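You operate a simulated robot arm through the tools that you are given. There is no shell and no other tool.

The job below is to be done with a simulated robot arm. You get a single attempt, and the scene is never put back.

Task
Hoop the garment with its chalk dot in the ring's middle.
Fine: the loose green hoop; ease the thumbscrew first and tighten it after; the backing stays under the garment.

The check looks at the end state, three seconds after you hand in, the way a careful person would. Anything else that was tipped, shoved, dropped, spilled or broken makes it a failure.

Robot
A 6-joint arm with a fingered hand, fixed in place. Base frame: the origin is at the foot of the arm, x ahead of it, y to its left, z up; the work surface is at about z = 820. Units: mm, degrees, N and s.
It reaches about 1346 mm from its shoulder. Its first joint turns from -149.0 to 149.0 degrees. Payload 3.5 kg.
Tool frame: the origin (TCP) lies between the finger pads and is the grasp point; the fingertips stand 26 mm ahead of it; z points along the fingers, y is the line along which they close. The gripper opens to 132 mm. The gripper's body begins 73 mm behind the TCP. The gripper is a hand of 4 fingers: y runs from the thumb to the fingers, the wrist lies at [0, 0, -234] in the tool frame, and closing takes about 1.5 s.
Orientation is that of the tool frame in the base frame, as [roll, pitch, yaw] about the fixed x, y, z axes, in that order (R = Rz(yaw) Ry(pitch) Rx(roll)). With the fingers straight down and closing along the base's y, the tool's x points along the base's -x, its y along +y and its z along -z.

Tools
- The arm moves only by the tool apply_moves. Its argument "deltas" is a list of rows, each an object of numbers (a shift or turn left out is 0, a gripper value left out holds the last): "ax", "ay", "az": the turn, a rotation vector about the tool's x, y, z in units of 5 degrees (1.0 is 5 degrees); "dx", "dy", "dz": the shift along the tool's x, y, z in units of 40 mm (1.0 is 40 mm). In form: [{"ax": .., "ay": .., "az": .., "dx": .., "dy": .., "dz": ..}, ...]. A call has 1 to 20 rows; each row shifts and turns the commanded pose from where the row before left it, along the tool's axes as they then stand. "fingers" is the finger opening in mm, from 0 to 132, set as the call begins (left out, the last holds). A call with a number of a shift or a turn outside -1 to 1 is refused whole. A row lasts 0.2 s, in which the tool goes at most 50 mm and 8.6 degrees; a call with a longer step from one row to the next is refused whole, and so is a gripper value outside its range. A pose out of reach is approached as far as the arm can. The call stops where the force on the tool passes 60 N (or 10 N more than at its start, if that is more) or the arm is blocked; 0.2 s more then pass. The fingers move at their own pace (about 108 mm/s each) and stop on an object; they squeeze with about 33 N. The grip force told is the motor's: it shows also when the fingers shut on nothing. Time passes only in rows, and 0.2 s behind the last, so rows that do not move let the fingers close. It gives the time, the measured TCP pose, the force on the tool (base axes), the opening and the grip force at its end, in the units of the frame above (readings bear some noise), with the torque about the TCP (base axes, N m) and any sound that the robot's microphone picked up, and new pictures: "pictures" is both (left out), scene, wrist or none.
- Cameras (640 x 400 px; columns grow to the right, rows downward): "scene" is fixed at [220.8, 503.9, 1402.1]; the picture's right is [0.60, -0.80, 0.00], its down [-0.62, -0.46, -0.63] and it looks along [0.51, 0.38, -0.77] (base axes); focal length 245 px, centre (320, 200). "wrist" rides on the gripper at [68, 2, -97] in the tool frame; the picture's right is [-0.03, 1.00, 0.00], its down [-0.82, -0.02, -0.58] and it looks along [-0.58, -0.01, 0.82] (tool axes); focal length 270 px, centre (320, 200). There is no depth. A picture from a camera that has moved, and an enlarged one, comes with that camera's place and axes in the base frame and with its lens. The place of the scene camera against the robot may be out by one fixed shift of up to 18 mm in any direction.
- move_column(by): slides the trunk up (or, below 0, down) by that many mm; the arm rides with it, the base frame stays. It gives what a move gives, with no picture.
- finger_targets(finger1, finger2, finger3, thumb_bend): sets how far each is bent, from 0 (flat) to 100 (curled in); at 30 the hand is open as for a grip, at 70 the pads meet at the TCP. One left out holds its place. A second passes; each finger stops where it meets its share of the squeeze, and holds until it gets a number again. A gripper value or a shape takes the hand back. It gives what a move gives, with no picture; readings hold the bend of each and the force on the fingers (four entries, about 0 where the hand has none), thumb and palm.
- hand_shape(shape): the hand has 4 fingers and takes this shape, open, in about a second: jaw (thumb against the fingers, like two jaws); tri (thumb and two fingers); tip (a fingertip pinch); poke (one finger out to press); point (the index stretched); flat (the hand flat); cup (the hand cupped); fist (a fist). The gripper value then closes the fingers along that shape, each until it touches; the sizes above hold for jaw. It gives what a move gives, with no picture.
- close_up(camera, box): a new picture of the part [left, top, right, bottom] of that camera's present view, enlarged. It takes no simulated time.
- hand_in(): hands the job in; it is judged then, once.

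Nothing tells you positions but the pictures and the camera data. Unless the task says otherwise, let go and move clear before handing in.

The tools are called after "Emit:" as name(argument=value, ...) on one line, values as JSON. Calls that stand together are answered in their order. apply_moves: Moves the arm, as the interface text tells. Its arguments: {"type":"object","properties":{"deltas":{"type":"array","items":{"type":"object","properties":{"ax":{"type":"number"},"ay":{"type":"number"},"az":{"type":"number"},"dx":{"type":"number"},"dy":{"type":"number"},"dz":{"type":"number"}}}},"fingers":{"type":"number"},"pictures":{"type":"string","enum":["both","scene","wrist","none"]}},"required":["deltas"]} The other tools are called the same way: move_column (by) slides the trunk up or down; hand_shape (shape) gives the hand a shape; finger_targets (finger1, finger2, finger3, thumb_bend) moves the fingers one by one; close_up (camera, box) takes an enlarged picture of a part of a camera's view; hand_in () hands the job in.

At the start:

```text
time_s: 0.0
tool_pos: [686.6, 423.9, 1066.1]
tool_rot: [-180.0, 0.0, 179.9]
ft_force: [-0.2, 0.0, 0.1]
moment: [-0.02, 0.01, -0.02]
opening: 131.8
grip_force: 0.1
shape: jaw
bend: [30.0, 30.0, 30.0, 30.0]
finger forces: [0.0, 0.1, 0.0, 0.0, 0.0, 0.0]
trunk travel left (down, up): [-965.0, 5.0]
```

scene: 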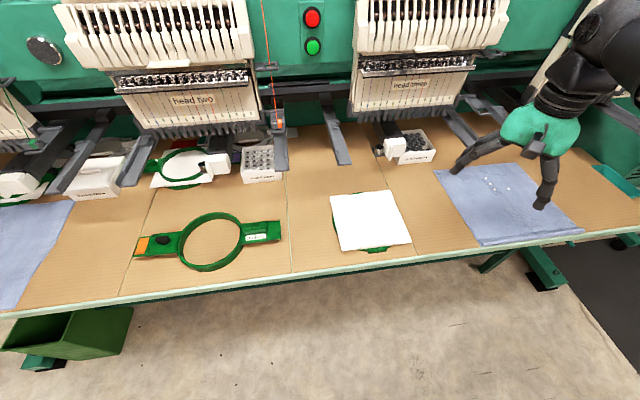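
wrist: 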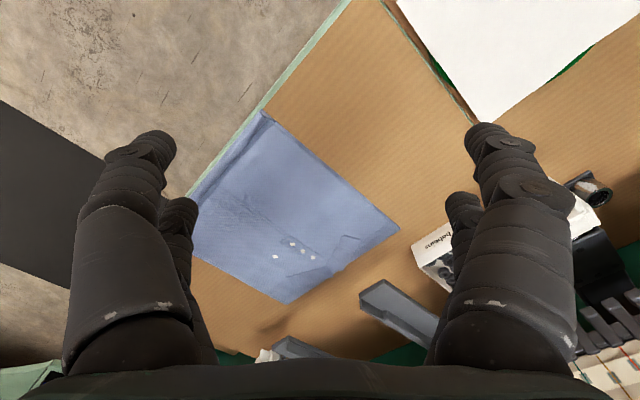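

I see a loose green hoop (outer ring with arms and a thumbscrew), a white backing lying over what looks like the inner ring, and a blue garment with several chalk marks. I'll look closer before moving.

Emit:
close_up(camera="scene", box=[120, 190, 300, 300])

Emit:
close_up(camera="scene", box=[300, 170, 440, 260])

Emit:
close_up(camera="scene", box=[420, 140, 600, 255])

Emit:
close_up(camera="scene", box=[0, 110, 300, 300])

Emit:
close_up(camera="wrist", box=[180, 100, 420, 310])

```text
3.56 times, centred on (210, 245) of scene
camera zoom: at [220.8, 503.9, 1402.1], right [0.6, -0.8, 0.0], down [-0.62, -0.46, -0.63], along [0.51, 0.38, -0.77], focal length 872 px, centre (711, 40)
```

zoom: 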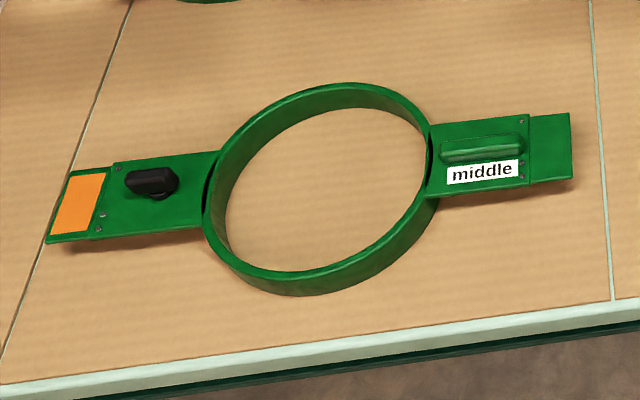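

```text
4.44 times, centred on (370, 215) of scene
camera zoom: at [220.8, 503.9, 1402.1], right [0.6, -0.8, 0.0], down [-0.62, -0.46, -0.63], along [0.51, 0.38, -0.77], focal length 1090 px, centre (98, 133)
```

zoom: 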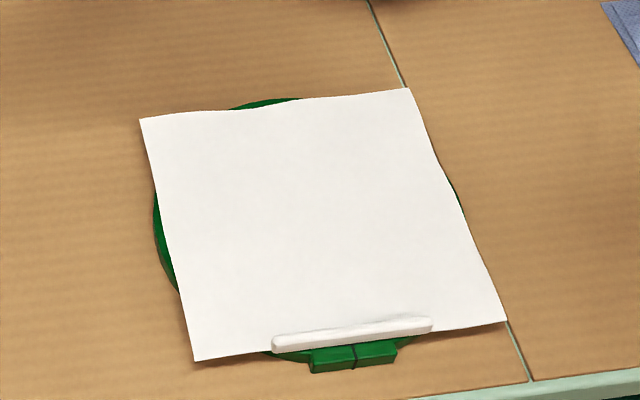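

```text
3.48 times, centred on (510, 198) of scene
camera zoom: at [220.8, 503.9, 1402.1], right [0.6, -0.8, 0.0], down [-0.62, -0.46, -0.63], along [0.51, 0.38, -0.77], focal length 853 px, centre (-341, 209)
```

zoom: 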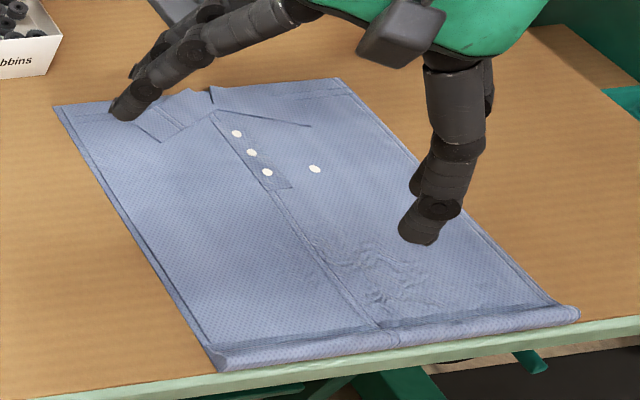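

```text
2.11 times, centred on (150, 205) of scene
camera zoom: at [220.8, 503.9, 1402.1], right [0.6, -0.8, 0.0], down [-0.62, -0.46, -0.63], along [0.51, 0.38, -0.77], focal length 516 px, centre (678, 190)
```

zoom: 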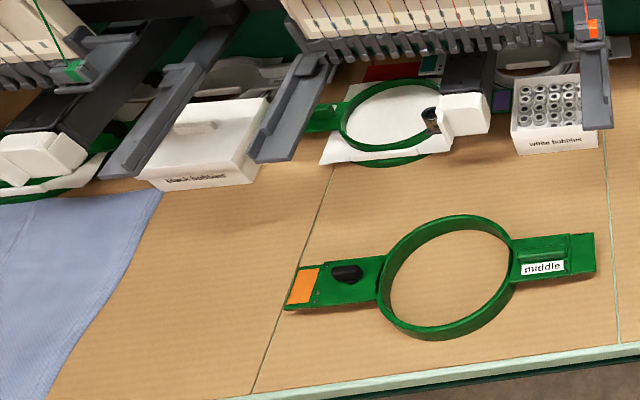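

```text
1.90 times, centred on (300, 205) of wrist
camera zoom: at [618.5, 424.1, 1162.6], right [0.03, 1.0, 0.0], down [0.82, -0.02, 0.58], along [0.58, -0.01, -0.82], focal length 515 px, centre (358, 190)
```

zoom: 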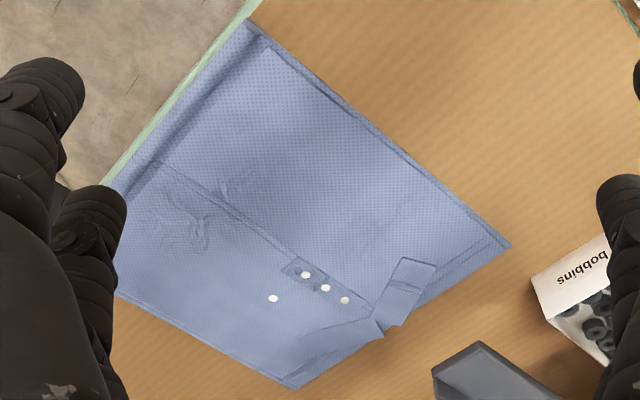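

The scene shows a green ring with split lugs under the backing, a bracketed ring with a dark knob on the left, and the chalk dot on the left chest beside the buttons. I'll move the wrist camera above the backing to see how the bottom ring and its screw are built.

Emit:
apply_moves(deltas=[{"dx": 0.72, "dy": 0.73}, {"dx": 0.72, "dy": 0.73}, {"dx": 0.72, "dy": 0.73}, {"dx": 0.72, "dy": 0.73}, {"dx": 0.72, "dy": 0.73}, {"dx": 0.72, "dy": 0.73}, {"dx": 0.72, "dy": 0.73}])

```text
time_s: 1.6
tool_pos: [484.7, 628.4, 1065.9]
tool_rot: [179.9, 0.1, -180.0]
ft_force: [-0.4, 0.0, 0.1]
moment: [0.01, 0.02, -0.02]
opening: 132.0
grip_force: 0.1
shape: jaw
bend: [30.0, 30.0, 30.0, 30.0]
finger forces: [0.0, 0.1, 0.1, 0.0, 0.0, 0.0]
out of reach, approached as far as the arm can: row 6
trunk travel left (down, up): [-965.0, 5.0]
camera wrist: at [415.1, 629.5, 1162.6], right [0.03, 1.0, 0.0], down [0.82, -0.02, 0.58], along [0.58, -0.01, -0.82], focal length 270 px, centre (320, 200)
```

scene: 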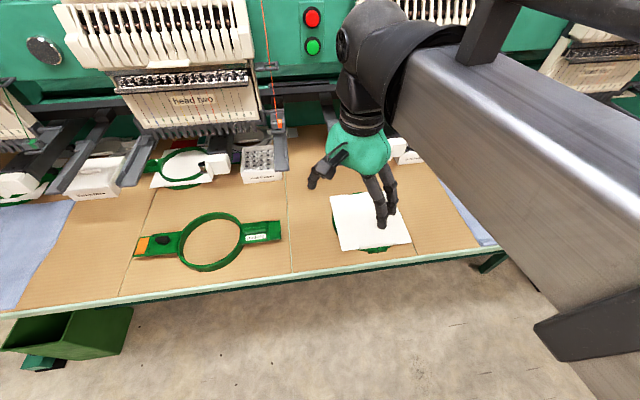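
wrist: 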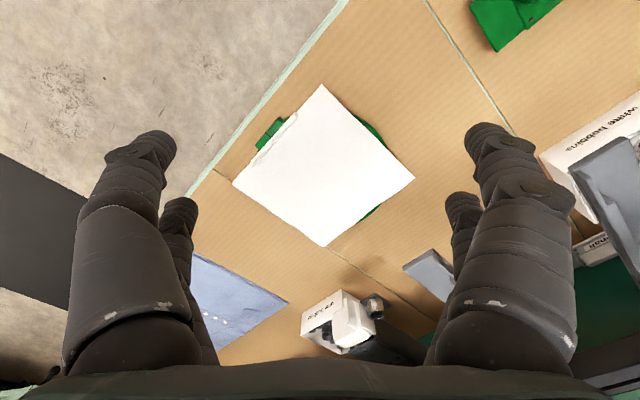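

The camera is now over the backing and ring. I'll enlarge the view of the lugs and the ring's edge.

Emit:
close_up(camera="wrist", box=[220, 80, 420, 250])

Emit:
close_up(camera="wrist", box=[240, 90, 340, 160])

Emit:
close_up(camera="scene", box=[120, 225, 200, 270])

Emit:
close_up(camera="scene", box=[130, 130, 300, 195])

Emit:
close_up(camera="scene", box=[350, 230, 410, 262])

```text
2.35 times, centred on (320, 165) of wrist
camera zoom: at [415.1, 629.5, 1162.6], right [0.03, 1.0, 0.0], down [0.82, -0.02, 0.58], along [0.58, -0.01, -0.82], focal length 636 px, centre (320, 282)
```

zoom: 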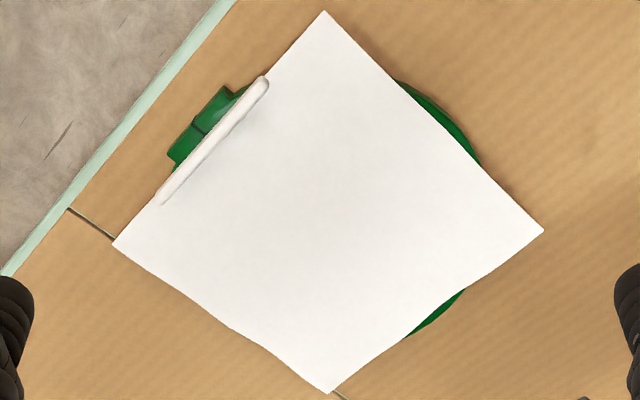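

```text
5.71 times, centred on (290, 125) of wrist
camera zoom: at [415.1, 629.5, 1162.6], right [0.03, 1.0, 0.0], down [0.82, -0.02, 0.58], along [0.58, -0.01, -0.82], focal length 1544 px, centre (491, 629)
```

zoom: 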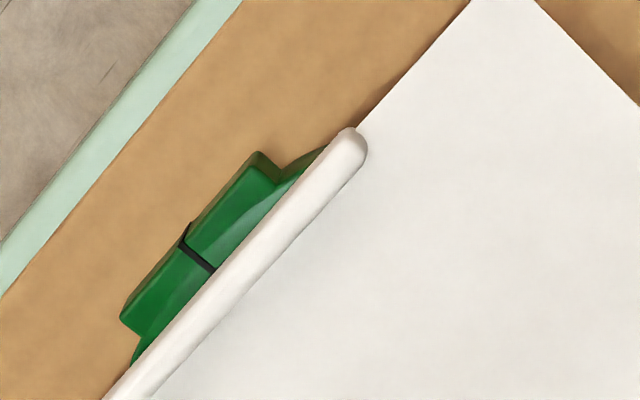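

```text
8.00 times, centred on (160, 248) of scene
camera zoom: at [220.8, 503.9, 1402.1], right [0.6, -0.8, 0.0], down [-0.62, -0.46, -0.63], along [0.51, 0.38, -0.77], focal length 1962 px, centre (1600, -180)
```

zoom: 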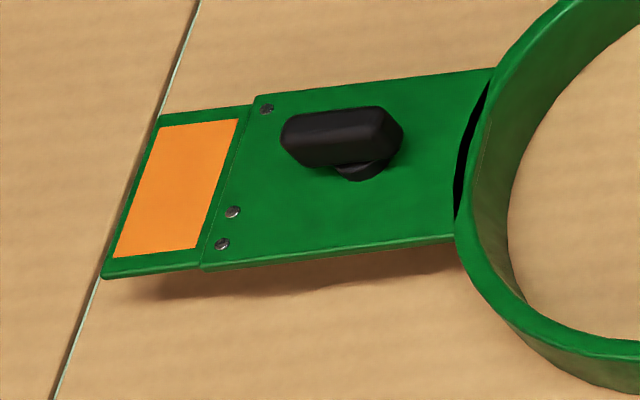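

```text
3.76 times, centred on (215, 162) of scene
camera zoom: at [220.8, 503.9, 1402.1], right [0.6, -0.8, 0.0], down [-0.62, -0.46, -0.63], along [0.51, 0.38, -0.77], focal length 923 px, centre (715, 341)
```

zoom: 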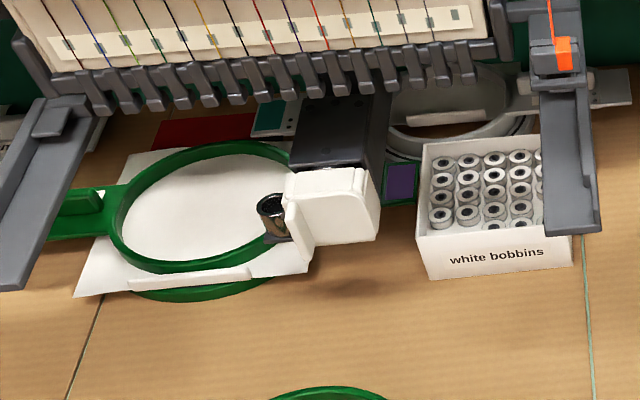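

```text
10.67 times, centred on (380, 246) of scene
camera zoom: at [220.8, 503.9, 1402.1], right [0.6, -0.8, 0.0], down [-0.62, -0.46, -0.63], along [0.51, 0.38, -0.77], focal length 2615 px, centre (-320, -291)
```

zoom: 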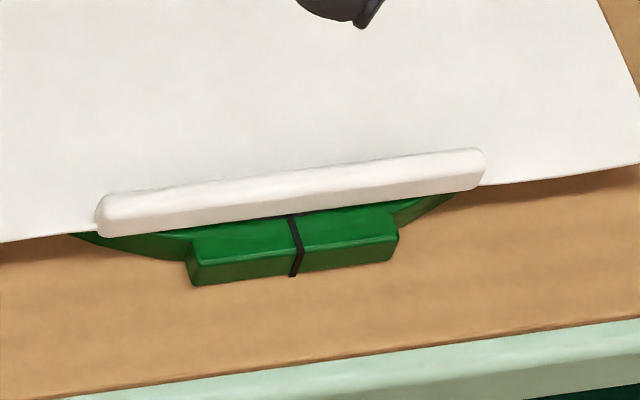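

The bottom ring is a plain split ring under the backing, and the knob sits on the left arm of the loose bracketed hoop. I'll go over that hoop, turning the wrist to face along the arm's reach, and examine the thumbscrew.

Emit:
apply_moves(deltas=[{"az": -1}, {"az": -1}, {"az": -1}, {"az": -1}, {"az": -1}, {"az": -1}, {"az": -1}, {"az": -1}, {"az": -1}, {"az": -1}], pictures="none")

Emit:
apply_moves(deltas=[{"dx": 0.17, "dy": 0.945}, {"dx": 0.17, "dy": 0.945}, {"dx": 0.17, "dy": 0.945}, {"dx": 0.17, "dy": 0.945}, {"dx": 0.17, "dy": 0.945}, {"dx": 0.17, "dy": 0.945}, {"dx": 0.17, "dy": 0.945}, {"dx": 0.17, "dy": 0.945}, {"dx": 0.17, "dy": 0.945}])

```text
time_s: 3.8
tool_pos: [486.9, 628.0, 1066.1]
tool_rot: [-180.0, 0.1, -129.9]
ft_force: [0.1, -0.2, -0.2]
moment: [0.0, 0.03, 0.02]
opening: 132.0
grip_force: 0.1
shape: jaw
bend: [30.0, 30.0, 30.0, 30.0]
finger forces: [0.1, 0.0, 0.0, 0.0, 0.0, 0.0]
out of reach, approached as far as the arm can: row 8
trunk travel left (down, up): [-965.0, 5.0]
```

```text
time_s: 5.8
tool_pos: [185.9, 799.4, 1067.0]
tool_rot: [-180.0, -0.1, -129.9]
ft_force: [0.0, 0.1, -0.5]
moment: [-0.01, -0.01, 0.02]
opening: 131.8
grip_force: 0.0
shape: jaw
bend: [30.0, 30.0, 30.0, 30.0]
finger forces: [0.1, 0.0, 0.0, 0.0, 0.0, 0.0]
trunk travel left (down, up): [-965.0, 5.0]
camera wrist: at [140.0, 747.5, 1162.5], right [-0.75, 0.66, 0.0], down [0.54, 0.61, 0.58], along [0.38, 0.43, -0.82], focal length 270 px, centre (320, 200)
```

scene: 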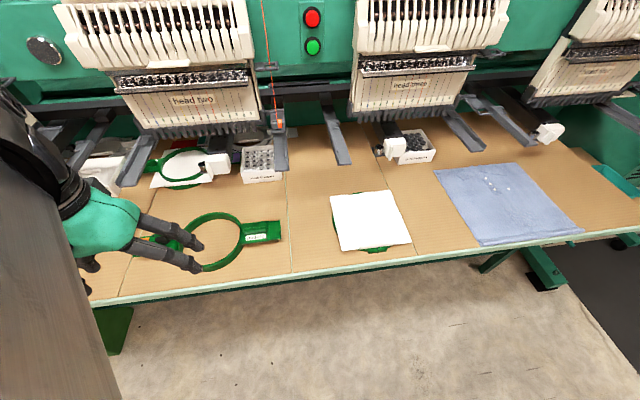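
wrist: 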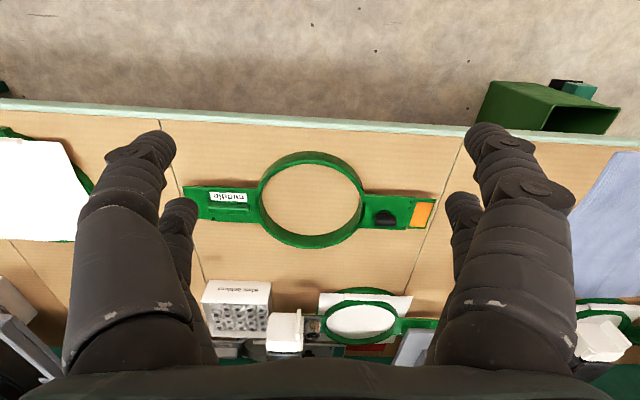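

The hoop is clearly in view with the knob on the right arm and the "middle" handle on the left arm. I'll enlarge both.

Emit:
close_up(camera="wrist", box=[350, 160, 450, 240])

Emit:
close_up(camera="wrist", box=[170, 135, 450, 265])

Emit:
close_up(camera="scene", box=[300, 170, 440, 260])

Emit:
close_up(camera="scene", box=[420, 140, 620, 265])

```text
5.00 times, centred on (400, 200) of wrist
camera zoom: at [140.0, 747.5, 1162.5], right [-0.75, 0.66, 0.0], down [0.54, 0.61, 0.58], along [0.38, 0.43, -0.82], focal length 1351 px, centre (-80, 200)
```

zoom: 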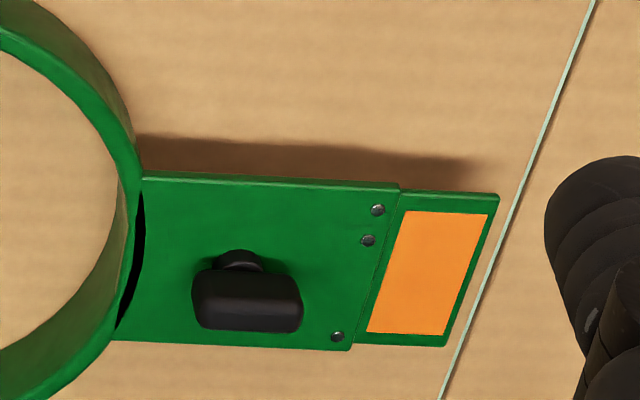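

```text
2.29 times, centred on (310, 200) of wrist
camera zoom: at [140.0, 747.5, 1162.5], right [-0.75, 0.66, 0.0], down [0.54, 0.61, 0.58], along [0.38, 0.43, -0.82], focal length 618 px, centre (343, 200)
```

zoom: 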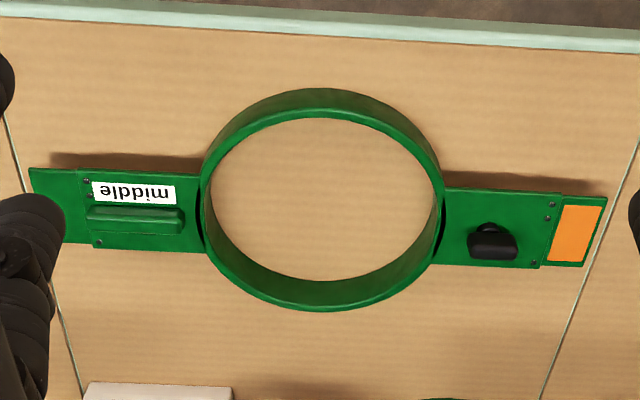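

```text
4.44 times, centred on (370, 215) of scene
camera zoom: at [220.8, 503.9, 1402.1], right [0.6, -0.8, 0.0], down [-0.62, -0.46, -0.63], along [0.51, 0.38, -0.77], focal length 1090 px, centre (98, 133)
```

zoom: 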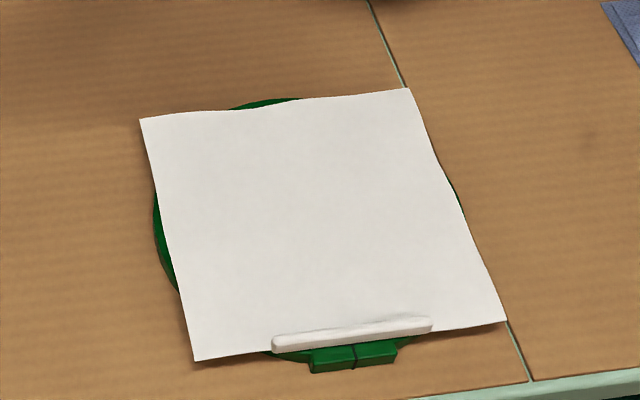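

```text
3.20 times, centred on (520, 202) of scene
camera zoom: at [220.8, 503.9, 1402.1], right [0.6, -0.8, 0.0], down [-0.62, -0.46, -0.63], along [0.51, 0.38, -0.77], focal length 785 px, centre (-320, 192)
```

zoom: 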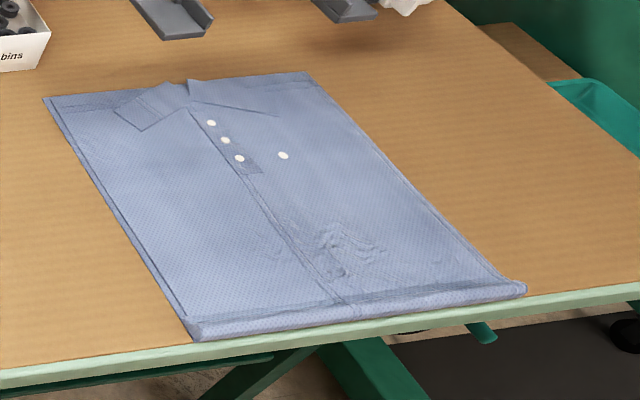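

The knob is a small wing bar about 28 mm long lying along the arm, near (232, 997). I'll try the fingertip pinch shape up here to see how the fingers lie.

Emit:
hand_shape(shape="tip")

Emit:
apply_moves(deltas=[{"dx": 0}])

Emit:
close_up(camera="scene", box=[40, 170, 240, 320])

```text
time_s: 6.7
tool_pos: [185.6, 798.8, 1065.6]
tool_rot: [-179.9, -0.1, -130.0]
ft_force: [-0.4, -0.1, 0.2]
moment: [0.0, -0.01, 0.01]
opening: 131.9
grip_force: 0.1
shape: tip
bend: [30.0, 30.0, 30.0, 30.0]
finger forces: [0.0, 0.0, 0.0, 0.0, 0.1, 0.0]
trunk travel left (down, up): [-965.0, 5.0]
```

```text
time_s: 7.1
tool_pos: [186.3, 799.5, 1065.9]
tool_rot: [-179.9, 0.0, -130.1]
ft_force: [-0.3, -0.1, 0.0]
moment: [0.0, 0.01, 0.02]
opening: 131.8
grip_force: 0.1
shape: tip
bend: [30.0, 30.0, 30.0, 30.0]
finger forces: [0.1, 0.0, 0.1, 0.1, 0.1, 0.0]
trunk travel left (down, up): [-965.0, 5.0]
camera wrist: at [140.3, 747.1, 1162.6], right [-0.75, 0.66, 0.0], down [0.54, 0.61, 0.58], along [0.38, 0.43, -0.82], focal length 270 px, centre (320, 200)
```

scene: 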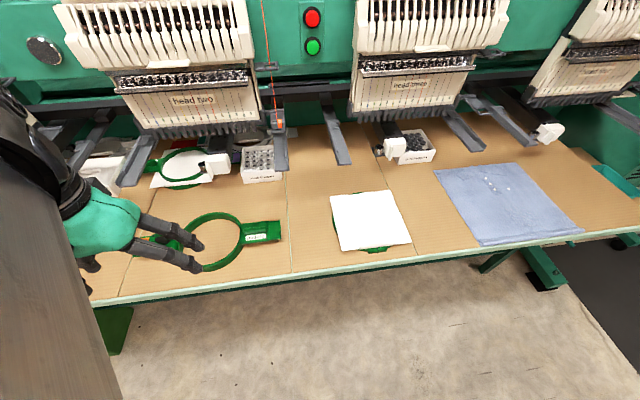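
wrist: 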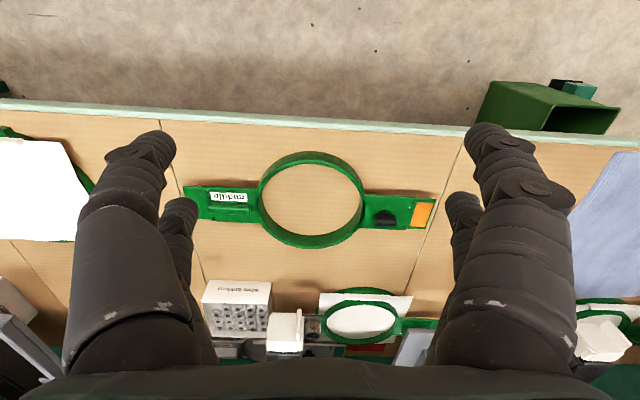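

```text
2.67 times, centred on (140, 245) of scene
camera zoom: at [220.8, 503.9, 1402.1], right [0.6, -0.8, 0.0], down [-0.62, -0.46, -0.63], along [0.51, 0.38, -0.77], focal length 654 px, centre (800, 80)
```

zoom: 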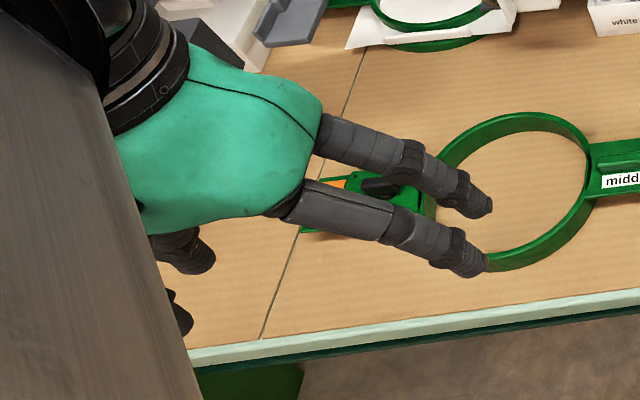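

The open hand has two fingers on each side. I'll close it partly in the air to see which fingers come together in the tip shape.

Emit:
apply_moves(deltas=[{"dx": 0}, {"dx": 0}, {"dx": 0}, {"dx": 0}, {"dx": 0}], fingers=20)

Emit:
close_up(camera="scene", box=[40, 170, 240, 320])

```text
time_s: 8.3
tool_pos: [186.4, 798.9, 1065.7]
tool_rot: [-180.0, 0.0, -130.0]
ft_force: [0.0, 0.9, 0.1]
moment: [-0.02, -0.03, 0.02]
opening: 20.6
grip_force: 0.0
shape: tip
bend: [73.0, 73.0, 73.0, 70.0]
finger forces: [0.0, 0.0, 0.0, 0.0, 0.0, 0.1]
trunk travel left (down, up): [-965.0, 5.0]
camera wrist: at [140.3, 747.1, 1162.6], right [-0.75, 0.66, 0.0], down [0.54, 0.61, 0.58], along [0.38, 0.43, -0.82], focal length 270 px, centre (320, 200)
```

scene: 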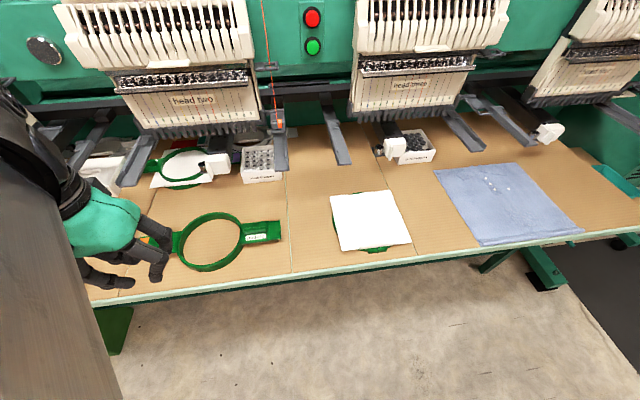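
wrist: 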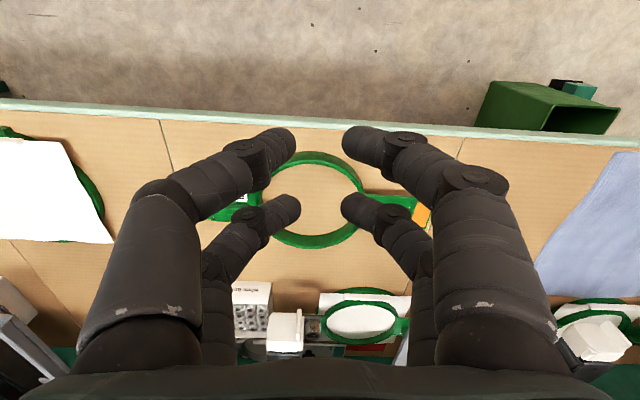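

```text
2.67 times, centred on (140, 245) of scene
camera zoom: at [220.8, 503.9, 1402.1], right [0.6, -0.8, 0.0], down [-0.62, -0.46, -0.63], along [0.51, 0.38, -0.77], focal length 654 px, centre (800, 80)
```

zoom: 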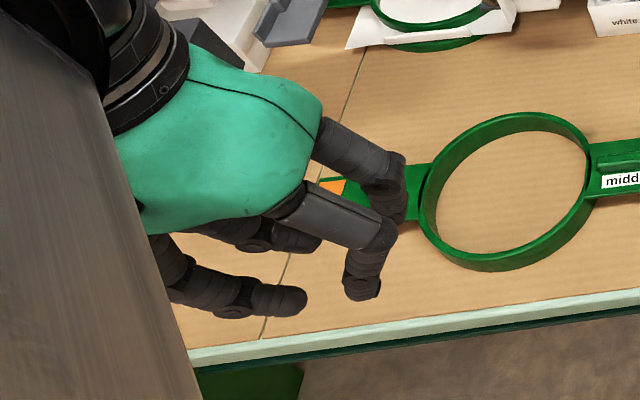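

In this shape two finger pairs close side by side, straddling the TCP, which suits pinching the wing bar at both ends. I'll open again, go above the knob and turn so the fingers close across the bar.

Emit:
apply_moves(deltas=[{"dx": -0.905, "dy": 0.462}, {"dx": -0.905, "dy": 0.462}, {"dx": -0.905, "dy": 0.462}, {"dx": -0.905, "dy": 0.462}, {"dx": -0.905, "dy": 0.462}], fingers=90, pictures="wrist")

Emit:
apply_moves(deltas=[{"az": 1}, {"az": 1}, {"az": 1}, {"az": 1}, {"az": 1}, {"az": 1}, {"az": 1}, {"az": 1}, {"az": 1}, {"az": 1}, {"az": 1}, {"az": 1}, {"az": 1}, {"az": 1}, {"az": 1}, {"az": 1}, {"az": 1}, {"az": 1}, {"az": 1}])

```text
time_s: 9.5
tool_pos: [231.6, 998.3, 1065.7]
tool_rot: [-180.0, 0.0, -130.0]
ft_force: [0.2, 1.1, 0.0]
moment: [0.0, -0.01, 0.02]
opening: 89.6
grip_force: 0.1
shape: tip
bend: [69.0, 69.0, 69.0, 60.0]
finger forces: [0.0, 0.0, 0.0, 0.0, 0.1, 0.1]
trunk travel left (down, up): [-965.0, 5.0]
camera wrist: at [184.8, 947.1, 1162.3], right [-0.75, 0.66, 0.0], down [0.54, 0.61, 0.58], along [0.38, 0.43, -0.82], focal length 270 px, centre (320, 200)
```

wrist: 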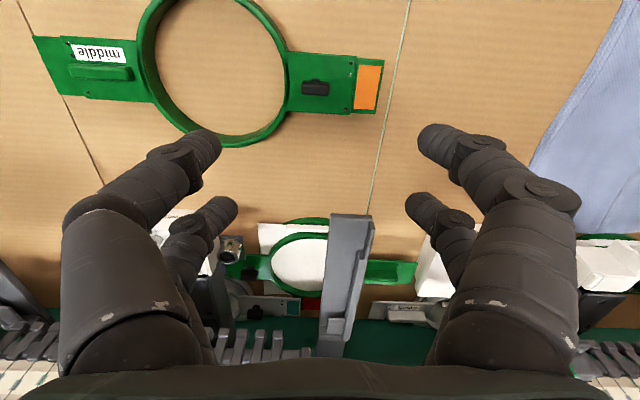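

```text
time_s: 13.5
tool_pos: [232.0, 996.8, 1066.1]
tool_rot: [179.9, 0.1, 134.9]
ft_force: [0.6, 0.1, 0.4]
moment: [-0.04, 0.02, 0.0]
opening: 89.8
grip_force: 0.0
shape: tip
bend: [69.0, 69.0, 69.0, 60.0]
finger forces: [0.0, 0.0, 0.0, 0.0, 0.1, 0.0]
trunk travel left (down, up): [-965.0, 5.0]
camera wrist: at [183.5, 1046.4, 1162.6], right [0.73, 0.69, 0.0], down [0.56, -0.59, 0.58], along [0.4, -0.42, -0.82], focal length 270 px, centre (320, 200)
```

scene: 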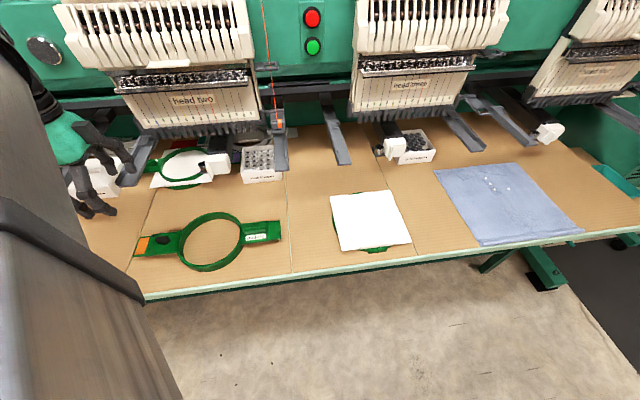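
wrist: 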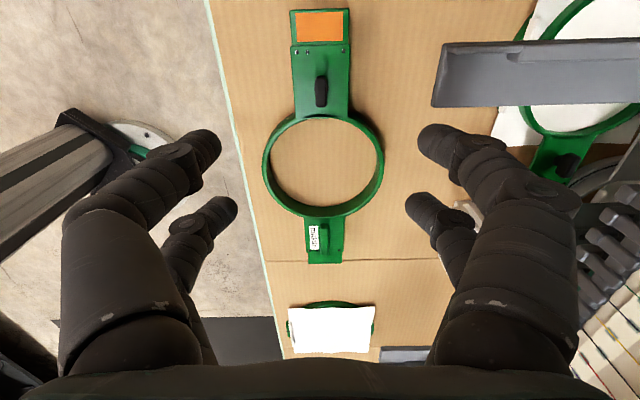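

The knob triangulates to about (232, 996, 860), and the fingers now close across the wing. I'll zoom once more before descending.

Emit:
close_up(camera="wrist", box=[280, 50, 370, 130])

```text
5.00 times, centred on (325, 90) of wrist
camera zoom: at [183.5, 1046.4, 1162.6], right [0.73, 0.69, 0.0], down [0.56, -0.59, 0.58], along [0.4, -0.42, -0.82], focal length 1351 px, centre (295, 750)
```

zoom: 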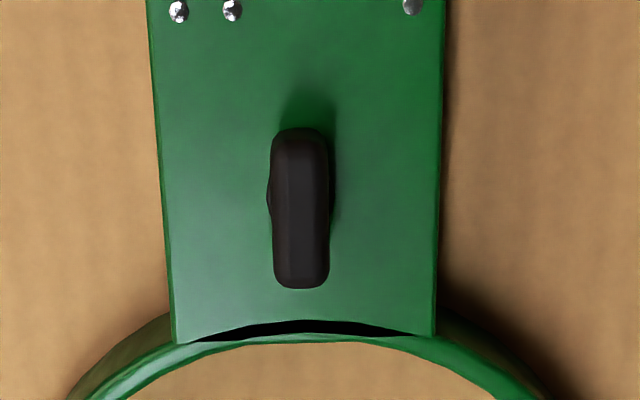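

The bar is about 12 mm by 32 mm, with its top near z 865 and the bracket plate top near z 849. I'll descend partway with the fingers partly open and look.

Emit:
apply_moves(deltas=[{"dz": 0.8}, {"dz": 0.8}, {"dz": 0.8}, {"dz": 0.8}, {"dz": 0.6}], fingers=50)

Emit:
close_up(camera="wrist", box=[220, 110, 420, 235])

Emit:
close_up(camera="scene", box=[90, 180, 250, 280])

```text
time_s: 14.7
tool_pos: [232.0, 996.8, 1066.2]
tool_rot: [-179.9, -0.1, 134.9]
ft_force: [0.1, 0.4, -0.2]
moment: [-0.01, 0.02, -0.03]
opening: 50.6
grip_force: 0.1
shape: tip
bend: [73.0, 73.0, 73.0, 70.0]
finger forces: [0.0, 0.0, 0.0, 0.1, 0.0, 0.1]
out of reach, approached as far as the arm can: row 1, 2, 3, 4, 5
trunk travel left (down, up): [-965.0, 5.0]
camera wrist: at [183.5, 1046.3, 1162.6], right [0.72, 0.69, 0.0], down [0.56, -0.59, 0.58], along [0.4, -0.42, -0.82], focal length 270 px, centre (320, 200)
```

scene: 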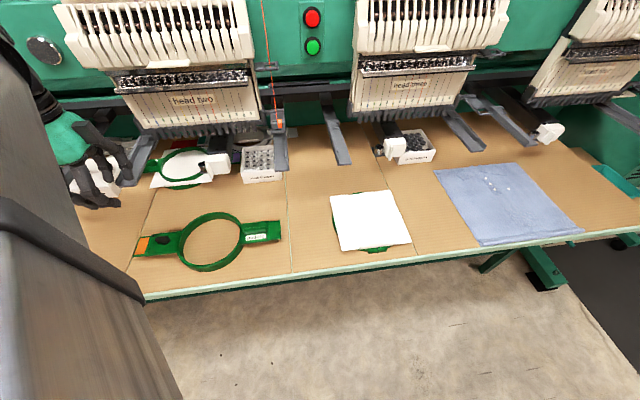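
wrist: 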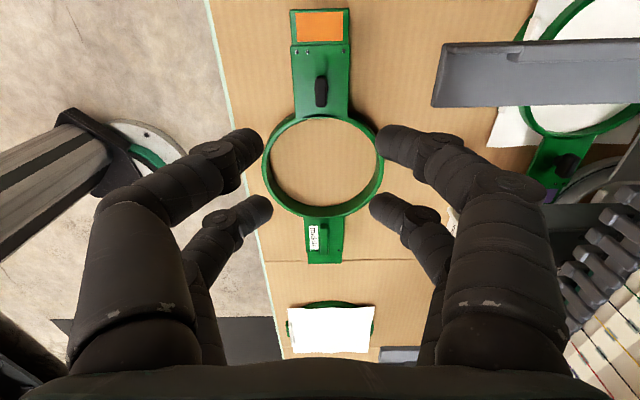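

```text
3.20 times, centred on (320, 172) of wrist
camera zoom: at [183.5, 1046.3, 1162.6], right [0.72, 0.69, 0.0], down [0.56, -0.59, 0.58], along [0.4, -0.42, -0.82], focal length 865 px, centre (320, 288)
```

zoom: 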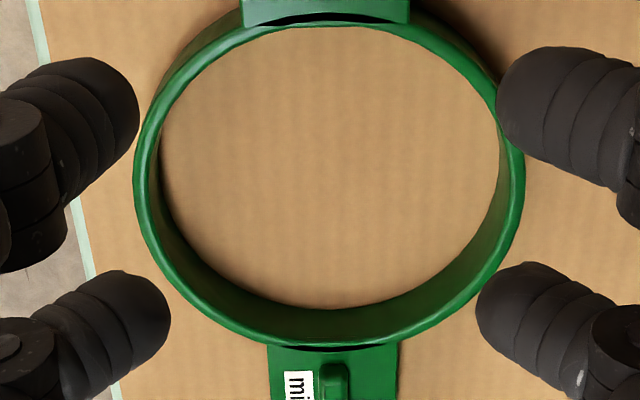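

```text
4.00 times, centred on (170, 230) of scene
camera zoom: at [220.8, 503.9, 1402.1], right [0.6, -0.8, 0.0], down [-0.62, -0.46, -0.63], along [0.51, 0.38, -0.77], focal length 981 px, centre (920, 80)
```

zoom: 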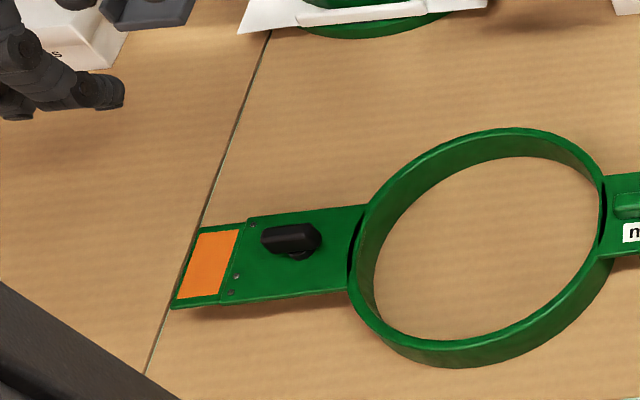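

The arm can't go lower here because the trunk is at its top, so the shoulder is too high. I'll lift the hand and lower the trunk in steps, which keeps the hand well clear.

Emit:
apply_moves(deltas=[{"dz": -1}, {"dz": -1}, {"dz": -1}, {"dz": -1}, {"dz": -1}], pictures="none")

Emit:
move_column(by=-200)

```text
time_s: 15.9
tool_pos: [231.3, 996.4, 1065.3]
tool_rot: [-180.0, 0.0, 135.0]
ft_force: [-0.4, -0.6, -0.5]
moment: [-0.02, 0.0, 0.02]
opening: 50.2
grip_force: 0.0
shape: tip
bend: [73.0, 73.0, 73.0, 70.0]
finger forces: [0.2, 0.0, 0.0, 0.0, 0.1, 0.1]
out of reach, approached as far as the arm can: row 1, 2, 3, 4, 5
trunk travel left (down, up): [-965.0, 5.0]
```

```text
time_s: 18.1
tool_pos: [230.9, 996.3, 865.8]
tool_rot: [179.9, 0.0, 135.0]
ft_force: [-2.0, 4.4, 10.1]
moment: [0.12, -0.28, 0.12]
opening: 52.1
grip_force: 0.0
shape: tip
bend: [74.0, 75.0, 73.0, 70.0]
finger forces: [0.0, 9.7, 1.3, 0.0, 0.0, 0.0]
trunk travel left (down, up): [-765.0, 205.0]
```

The upward move had been refused too, so the trunk carried the hand down until a fingertip touched lightly (10 N). I'll raise the trunk straight back up and check the hoop.

Emit:
move_column(by=60)

Emit:
apply_moves(deltas=[{"dz": -0.2}])

Emit:
close_up(camera="wrist", box=[220, 110, 420, 235])

Emit:
close_up(camera="scene", box=[90, 180, 250, 280])

```text
time_s: 19.1
tool_pos: [230.8, 997.7, 926.3]
tool_rot: [179.9, 0.0, 135.0]
ft_force: [0.0, -0.6, 0.2]
moment: [0.01, 0.0, -0.02]
opening: 50.3
grip_force: 0.0
shape: tip
bend: [74.0, 74.0, 73.0, 70.0]
finger forces: [0.0, 0.1, 0.1, 0.0, 0.0, 0.0]
trunk travel left (down, up): [-825.0, 145.0]
```

```text
time_s: 19.5
tool_pos: [232.1, 997.4, 925.1]
tool_rot: [180.0, 0.0, 135.0]
ft_force: [0.0, -0.1, -0.7]
moment: [0.0, 0.03, 0.02]
opening: 50.4
grip_force: 0.0
shape: tip
bend: [74.0, 74.0, 73.0, 70.0]
finger forces: [0.0, 0.0, 0.1, 0.1, 0.1, 0.1]
out of reach, approached as far as the arm can: row 1
trunk travel left (down, up): [-825.0, 145.0]
camera wrist: at [183.5, 1046.3, 1022.6], right [0.72, 0.69, 0.0], down [0.56, -0.59, 0.58], along [0.4, -0.42, -0.82], focal length 270 px, centre (320, 200)
```

scene: 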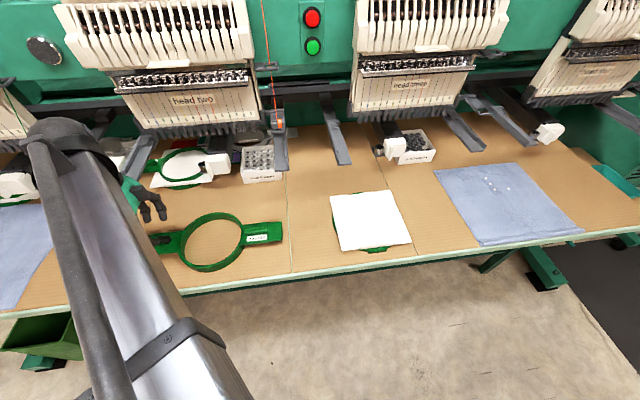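
wrist: 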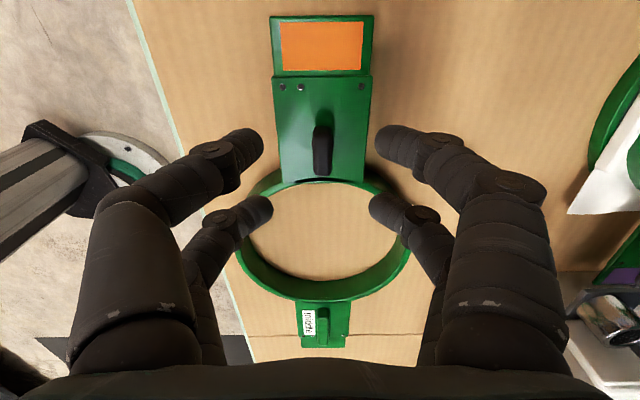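

```text
3.20 times, centred on (320, 172) of wrist
camera zoom: at [183.5, 1046.3, 1022.6], right [0.72, 0.69, 0.0], down [0.56, -0.59, 0.58], along [0.4, -0.42, -0.82], focal length 865 px, centre (320, 288)
```

zoom: 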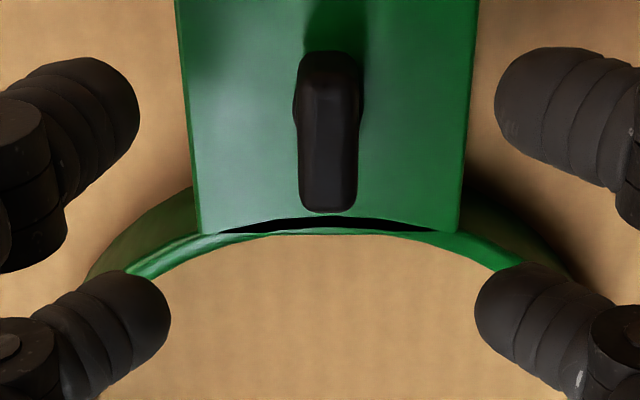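

```text
4.00 times, centred on (170, 230) of scene
camera zoom: at [220.8, 503.9, 1402.1], right [0.6, -0.8, 0.0], down [-0.62, -0.46, -0.63], along [0.51, 0.38, -0.77], focal length 981 px, centre (920, 80)
```

zoom: 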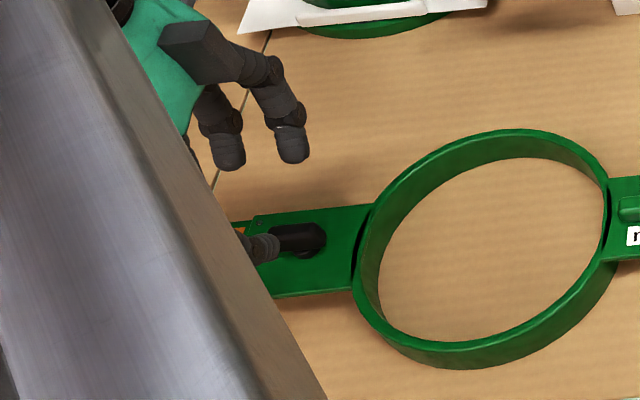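

The hoop only shifted by a couple of millimetres and the knob is untouched, but the arm seems stuck near a joint limit in this wrist orientation. I'll rotate back a little and test a small upward move.

Emit:
apply_moves(deltas=[{"az": -1}, {"az": -1}, {"az": -1}, {"az": -1}], pictures="none")

Emit:
apply_moves(deltas=[{"dz": -0.5}, {"dz": -0.5}], pictures="none")

```text
time_s: 20.5
tool_pos: [231.0, 998.2, 926.0]
tool_rot: [-180.0, 0.1, 155.1]
ft_force: [0.1, -0.5, -0.3]
moment: [0.03, -0.01, -0.02]
opening: 50.3
grip_force: 0.1
shape: tip
bend: [74.0, 74.0, 73.0, 70.0]
finger forces: [0.0, 0.0, 0.1, 0.0, 0.1, 0.1]
trunk travel left (down, up): [-825.0, 145.0]
```

```text
time_s: 21.1
tool_pos: [231.5, 998.0, 926.3]
tool_rot: [180.0, 0.0, 155.0]
ft_force: [-0.9, 0.0, 0.3]
moment: [-0.04, 0.01, -0.06]
opening: 50.2
grip_force: 0.0
shape: tip
bend: [74.0, 74.0, 73.0, 70.0]
finger forces: [0.1, 0.1, 0.0, 0.0, 0.0, 0.0]
out of reach, approached as far as the arm can: row 1, 2
trunk travel left (down, up): [-825.0, 145.0]
```

Vertical motion is refused here in either direction, so the arm may be at full stretch. I'll pull the hand inward and test vertical motion there.

Emit:
apply_moves(deltas=[{"dx": -0.2}, {"dx": -0.2}], pictures="none")

Emit:
apply_moves(deltas=[{"dz": -0.1}], pictures="none")

Emit:
apply_moves(deltas=[{"dx": 0.1}], pictures="none")

Emit:
apply_moves(deltas=[{"dy": -0.4}, {"dy": -0.4}], pictures="none")

```text
time_s: 21.7
tool_pos: [246.8, 992.4, 924.9]
tool_rot: [-179.9, 0.0, 155.1]
ft_force: [0.5, -1.2, 0.3]
moment: [-0.02, 0.02, -0.03]
opening: 50.4
grip_force: 0.1
shape: tip
bend: [74.0, 74.0, 73.0, 70.0]
finger forces: [0.0, 0.0, 0.0, 0.0, 0.0, 0.0]
trunk travel left (down, up): [-825.0, 145.0]
```

```text
time_s: 22.1
tool_pos: [245.7, 989.3, 926.4]
tool_rot: [-180.0, 0.0, 155.0]
ft_force: [-0.1, 0.8, -0.2]
moment: [-0.03, 0.0, -0.01]
opening: 50.4
grip_force: 0.0
shape: tip
bend: [74.0, 74.0, 73.0, 70.0]
finger forces: [0.0, 0.0, 0.0, 0.0, 0.0, 0.0]
out of reach, approached as far as the arm can: row 1
trunk travel left (down, up): [-825.0, 145.0]
```

```text
time_s: 22.5
tool_pos: [242.3, 992.5, 927.1]
tool_rot: [180.0, -0.1, 155.0]
ft_force: [0.3, -0.3, 0.4]
moment: [-0.02, -0.06, 0.02]
opening: 50.2
grip_force: 0.0
shape: tip
bend: [74.0, 74.0, 73.0, 70.0]
finger forces: [0.0, 0.0, 0.1, 0.0, 0.0, 0.0]
trunk travel left (down, up): [-825.0, 145.0]
```

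```text
time_s: 23.1
tool_pos: [229.3, 962.9, 925.3]
tool_rot: [180.0, 0.0, 155.0]
ft_force: [0.1, 0.8, -0.2]
moment: [0.02, -0.03, 0.0]
opening: 50.2
grip_force: 0.0
shape: tip
bend: [74.0, 74.0, 73.0, 70.0]
finger forces: [0.0, 0.0, 0.1, 0.0, 0.1, 0.0]
trunk travel left (down, up): [-825.0, 145.0]
```

Vertical motion evidently comes only from the trunk, with the arm working in the horizontal plane. I'll re-centre over the knob, now about (237, 993), with the fingers across the bar, then lower with the trunk.

Emit:
apply_moves(deltas=[{"dx": 0.135, "dy": 0.775}, {"az": 1}, {"az": 1}, {"az": 1}, {"az": 1}, {"dz": 0}], fingers=40, pictures="wrist")

Emit:
close_up(camera="wrist", box=[220, 110, 420, 235])

```text
time_s: 24.5
tool_pos: [236.9, 993.7, 925.9]
tool_rot: [179.9, 0.0, 134.8]
ft_force: [-0.9, -0.5, 0.2]
moment: [0.05, -0.01, 0.0]
opening: 40.2
grip_force: 0.0
shape: tip
bend: [74.0, 74.0, 73.0, 70.0]
finger forces: [0.0, 0.1, 0.0, 0.0, 0.1, 0.1]
trunk travel left (down, up): [-825.0, 145.0]
camera wrist: at [189.2, 1042.6, 1022.6], right [0.73, 0.69, 0.0], down [0.56, -0.59, 0.58], along [0.4, -0.42, -0.82], focal length 270 px, centre (320, 200)
```

wrist: 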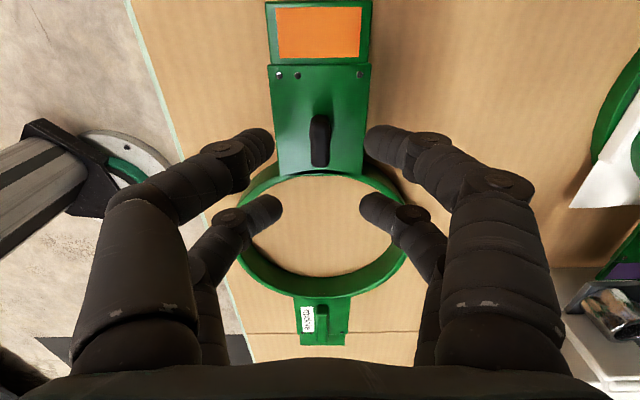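

```text
3.20 times, centred on (320, 172) of wrist
camera zoom: at [189.2, 1042.6, 1022.6], right [0.73, 0.69, 0.0], down [0.56, -0.59, 0.58], along [0.4, -0.42, -0.82], focal length 865 px, centre (320, 288)
```

zoom: 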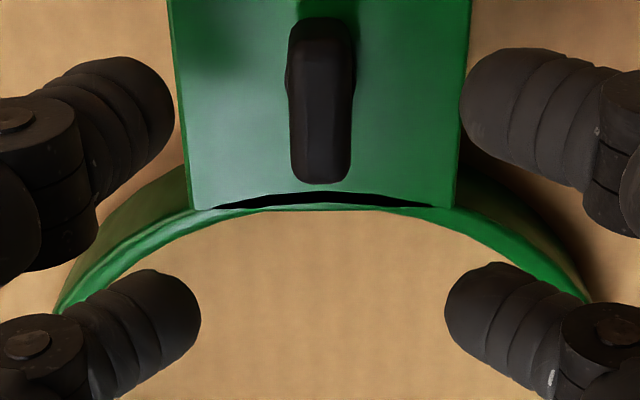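

The fingers are centred on the wing bar. I'll lower the trunk so the fingertips sit just above the bracket plate, then close.

Emit:
move_column(by=-45)

Emit:
apply_moves(deltas=[{"dz": 0}, {"dz": 0}, {"dz": 0}, {"dz": 0}, {"dz": 0}], fingers=5)

Emit:
close_up(camera="wrist", box=[220, 110, 420, 235])

```text
time_s: 25.4
tool_pos: [238.1, 994.0, 880.9]
tool_rot: [179.9, 0.0, 135.1]
ft_force: [0.4, 0.1, -0.5]
moment: [0.0, -0.01, 0.01]
opening: 40.4
grip_force: 0.0
shape: tip
bend: [74.0, 74.0, 73.0, 70.0]
finger forces: [0.0, 0.0, 0.0, 0.1, 0.1, 0.0]
trunk travel left (down, up): [-780.0, 190.0]
```

```text
time_s: 26.6
tool_pos: [237.6, 992.7, 881.4]
tool_rot: [180.0, -0.1, 135.0]
ft_force: [-0.6, -0.1, 0.1]
moment: [-0.04, -0.01, 0.02]
opening: 1.3
grip_force: 32.3
shape: tip
bend: [71.0, 72.0, 71.0, 72.0]
finger forces: [0.0, 0.0, 0.1, 0.1, 0.1, 0.1]
trunk travel left (down, up): [-780.0, 190.0]
camera wrist: at [189.1, 1042.6, 977.6], right [0.72, 0.69, 0.0], down [0.56, -0.59, 0.58], along [0.4, -0.42, -0.82], focal length 270 px, centre (320, 200)
```

scene: 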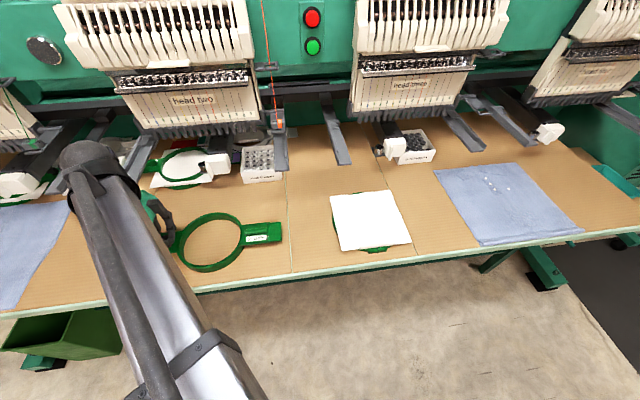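
wrist: 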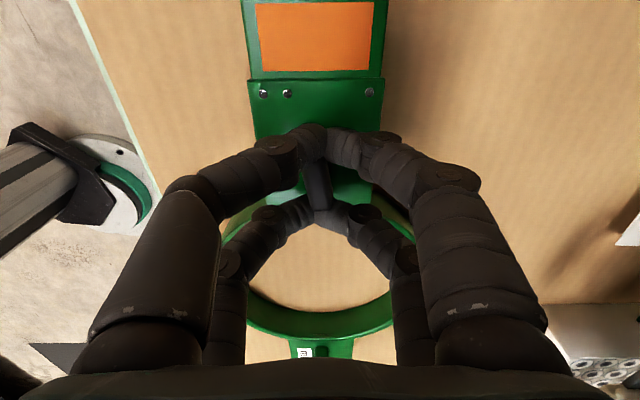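

```text
3.20 times, centred on (320, 172) of wrist
camera zoom: at [189.1, 1042.6, 977.6], right [0.72, 0.69, 0.0], down [0.56, -0.59, 0.58], along [0.4, -0.42, -0.82], focal length 865 px, centre (320, 288)
```

zoom: 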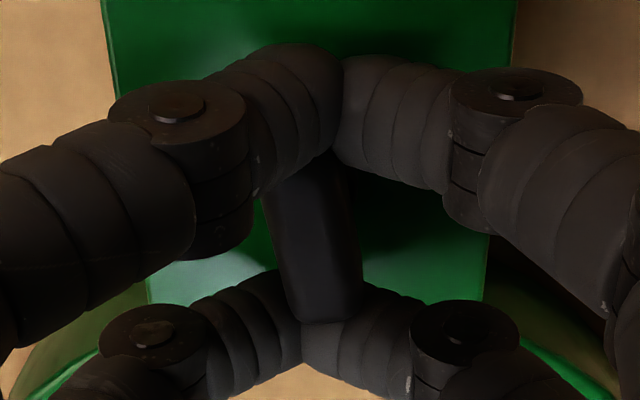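

The pairs closed past the ends of the bar, so I'll grip it with just one pair. I'll open, shift by about 19 mm along the arm so the front pair is over the bar's middle, and close.

Emit:
apply_moves(deltas=[{"dz": 0}, {"dz": 0}, {"dx": -0.24}, {"dx": -0.24}, {"dz": 0}], fingers=50)

Emit:
close_up(camera="wrist", box=[220, 60, 420, 185])

```text
time_s: 27.8
tool_pos: [250.8, 981.3, 880.0]
tool_rot: [180.0, 0.0, 134.9]
ft_force: [-0.1, -0.2, 0.7]
moment: [0.02, 0.0, 0.0]
opening: 49.8
grip_force: 0.1
shape: tip
bend: [74.0, 74.0, 74.0, 70.0]
finger forces: [0.0, 0.0, 0.1, 0.0, 0.0, 0.0]
trunk travel left (down, up): [-780.0, 190.0]
camera wrist: at [203.0, 1029.4, 977.6], right [0.72, 0.69, 0.0], down [0.56, -0.59, 0.58], along [0.4, -0.42, -0.82], focal length 270 px, centre (320, 200)
```

scene: 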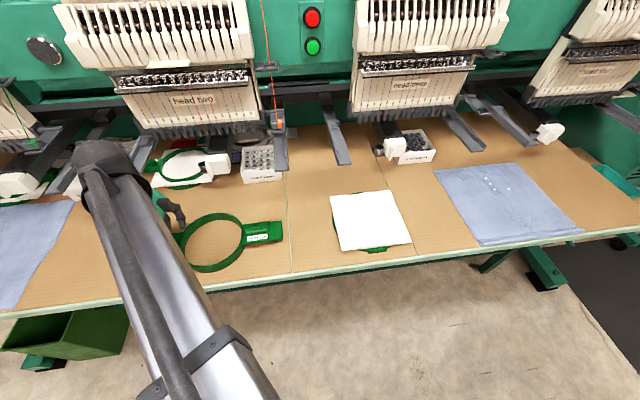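
wrist: 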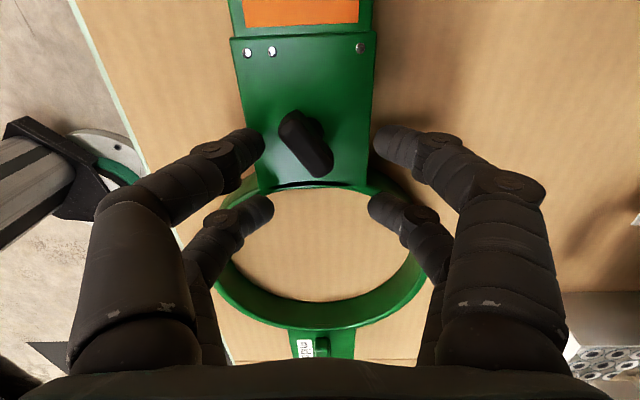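

```text
3.20 times, centred on (320, 122) of wrist
camera zoom: at [203.0, 1029.4, 977.6], right [0.72, 0.69, 0.0], down [0.56, -0.59, 0.58], along [0.4, -0.42, -0.82], focal length 865 px, centre (320, 448)
```

zoom: 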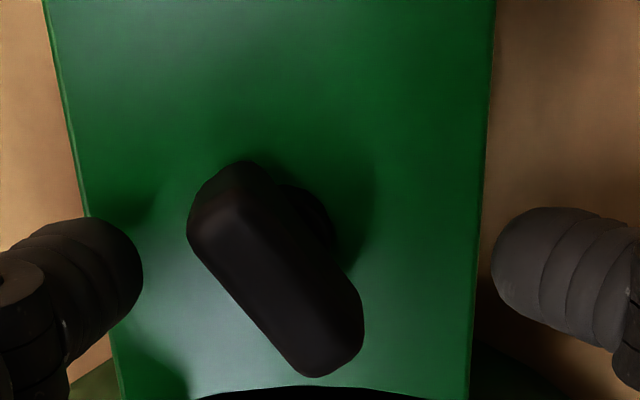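

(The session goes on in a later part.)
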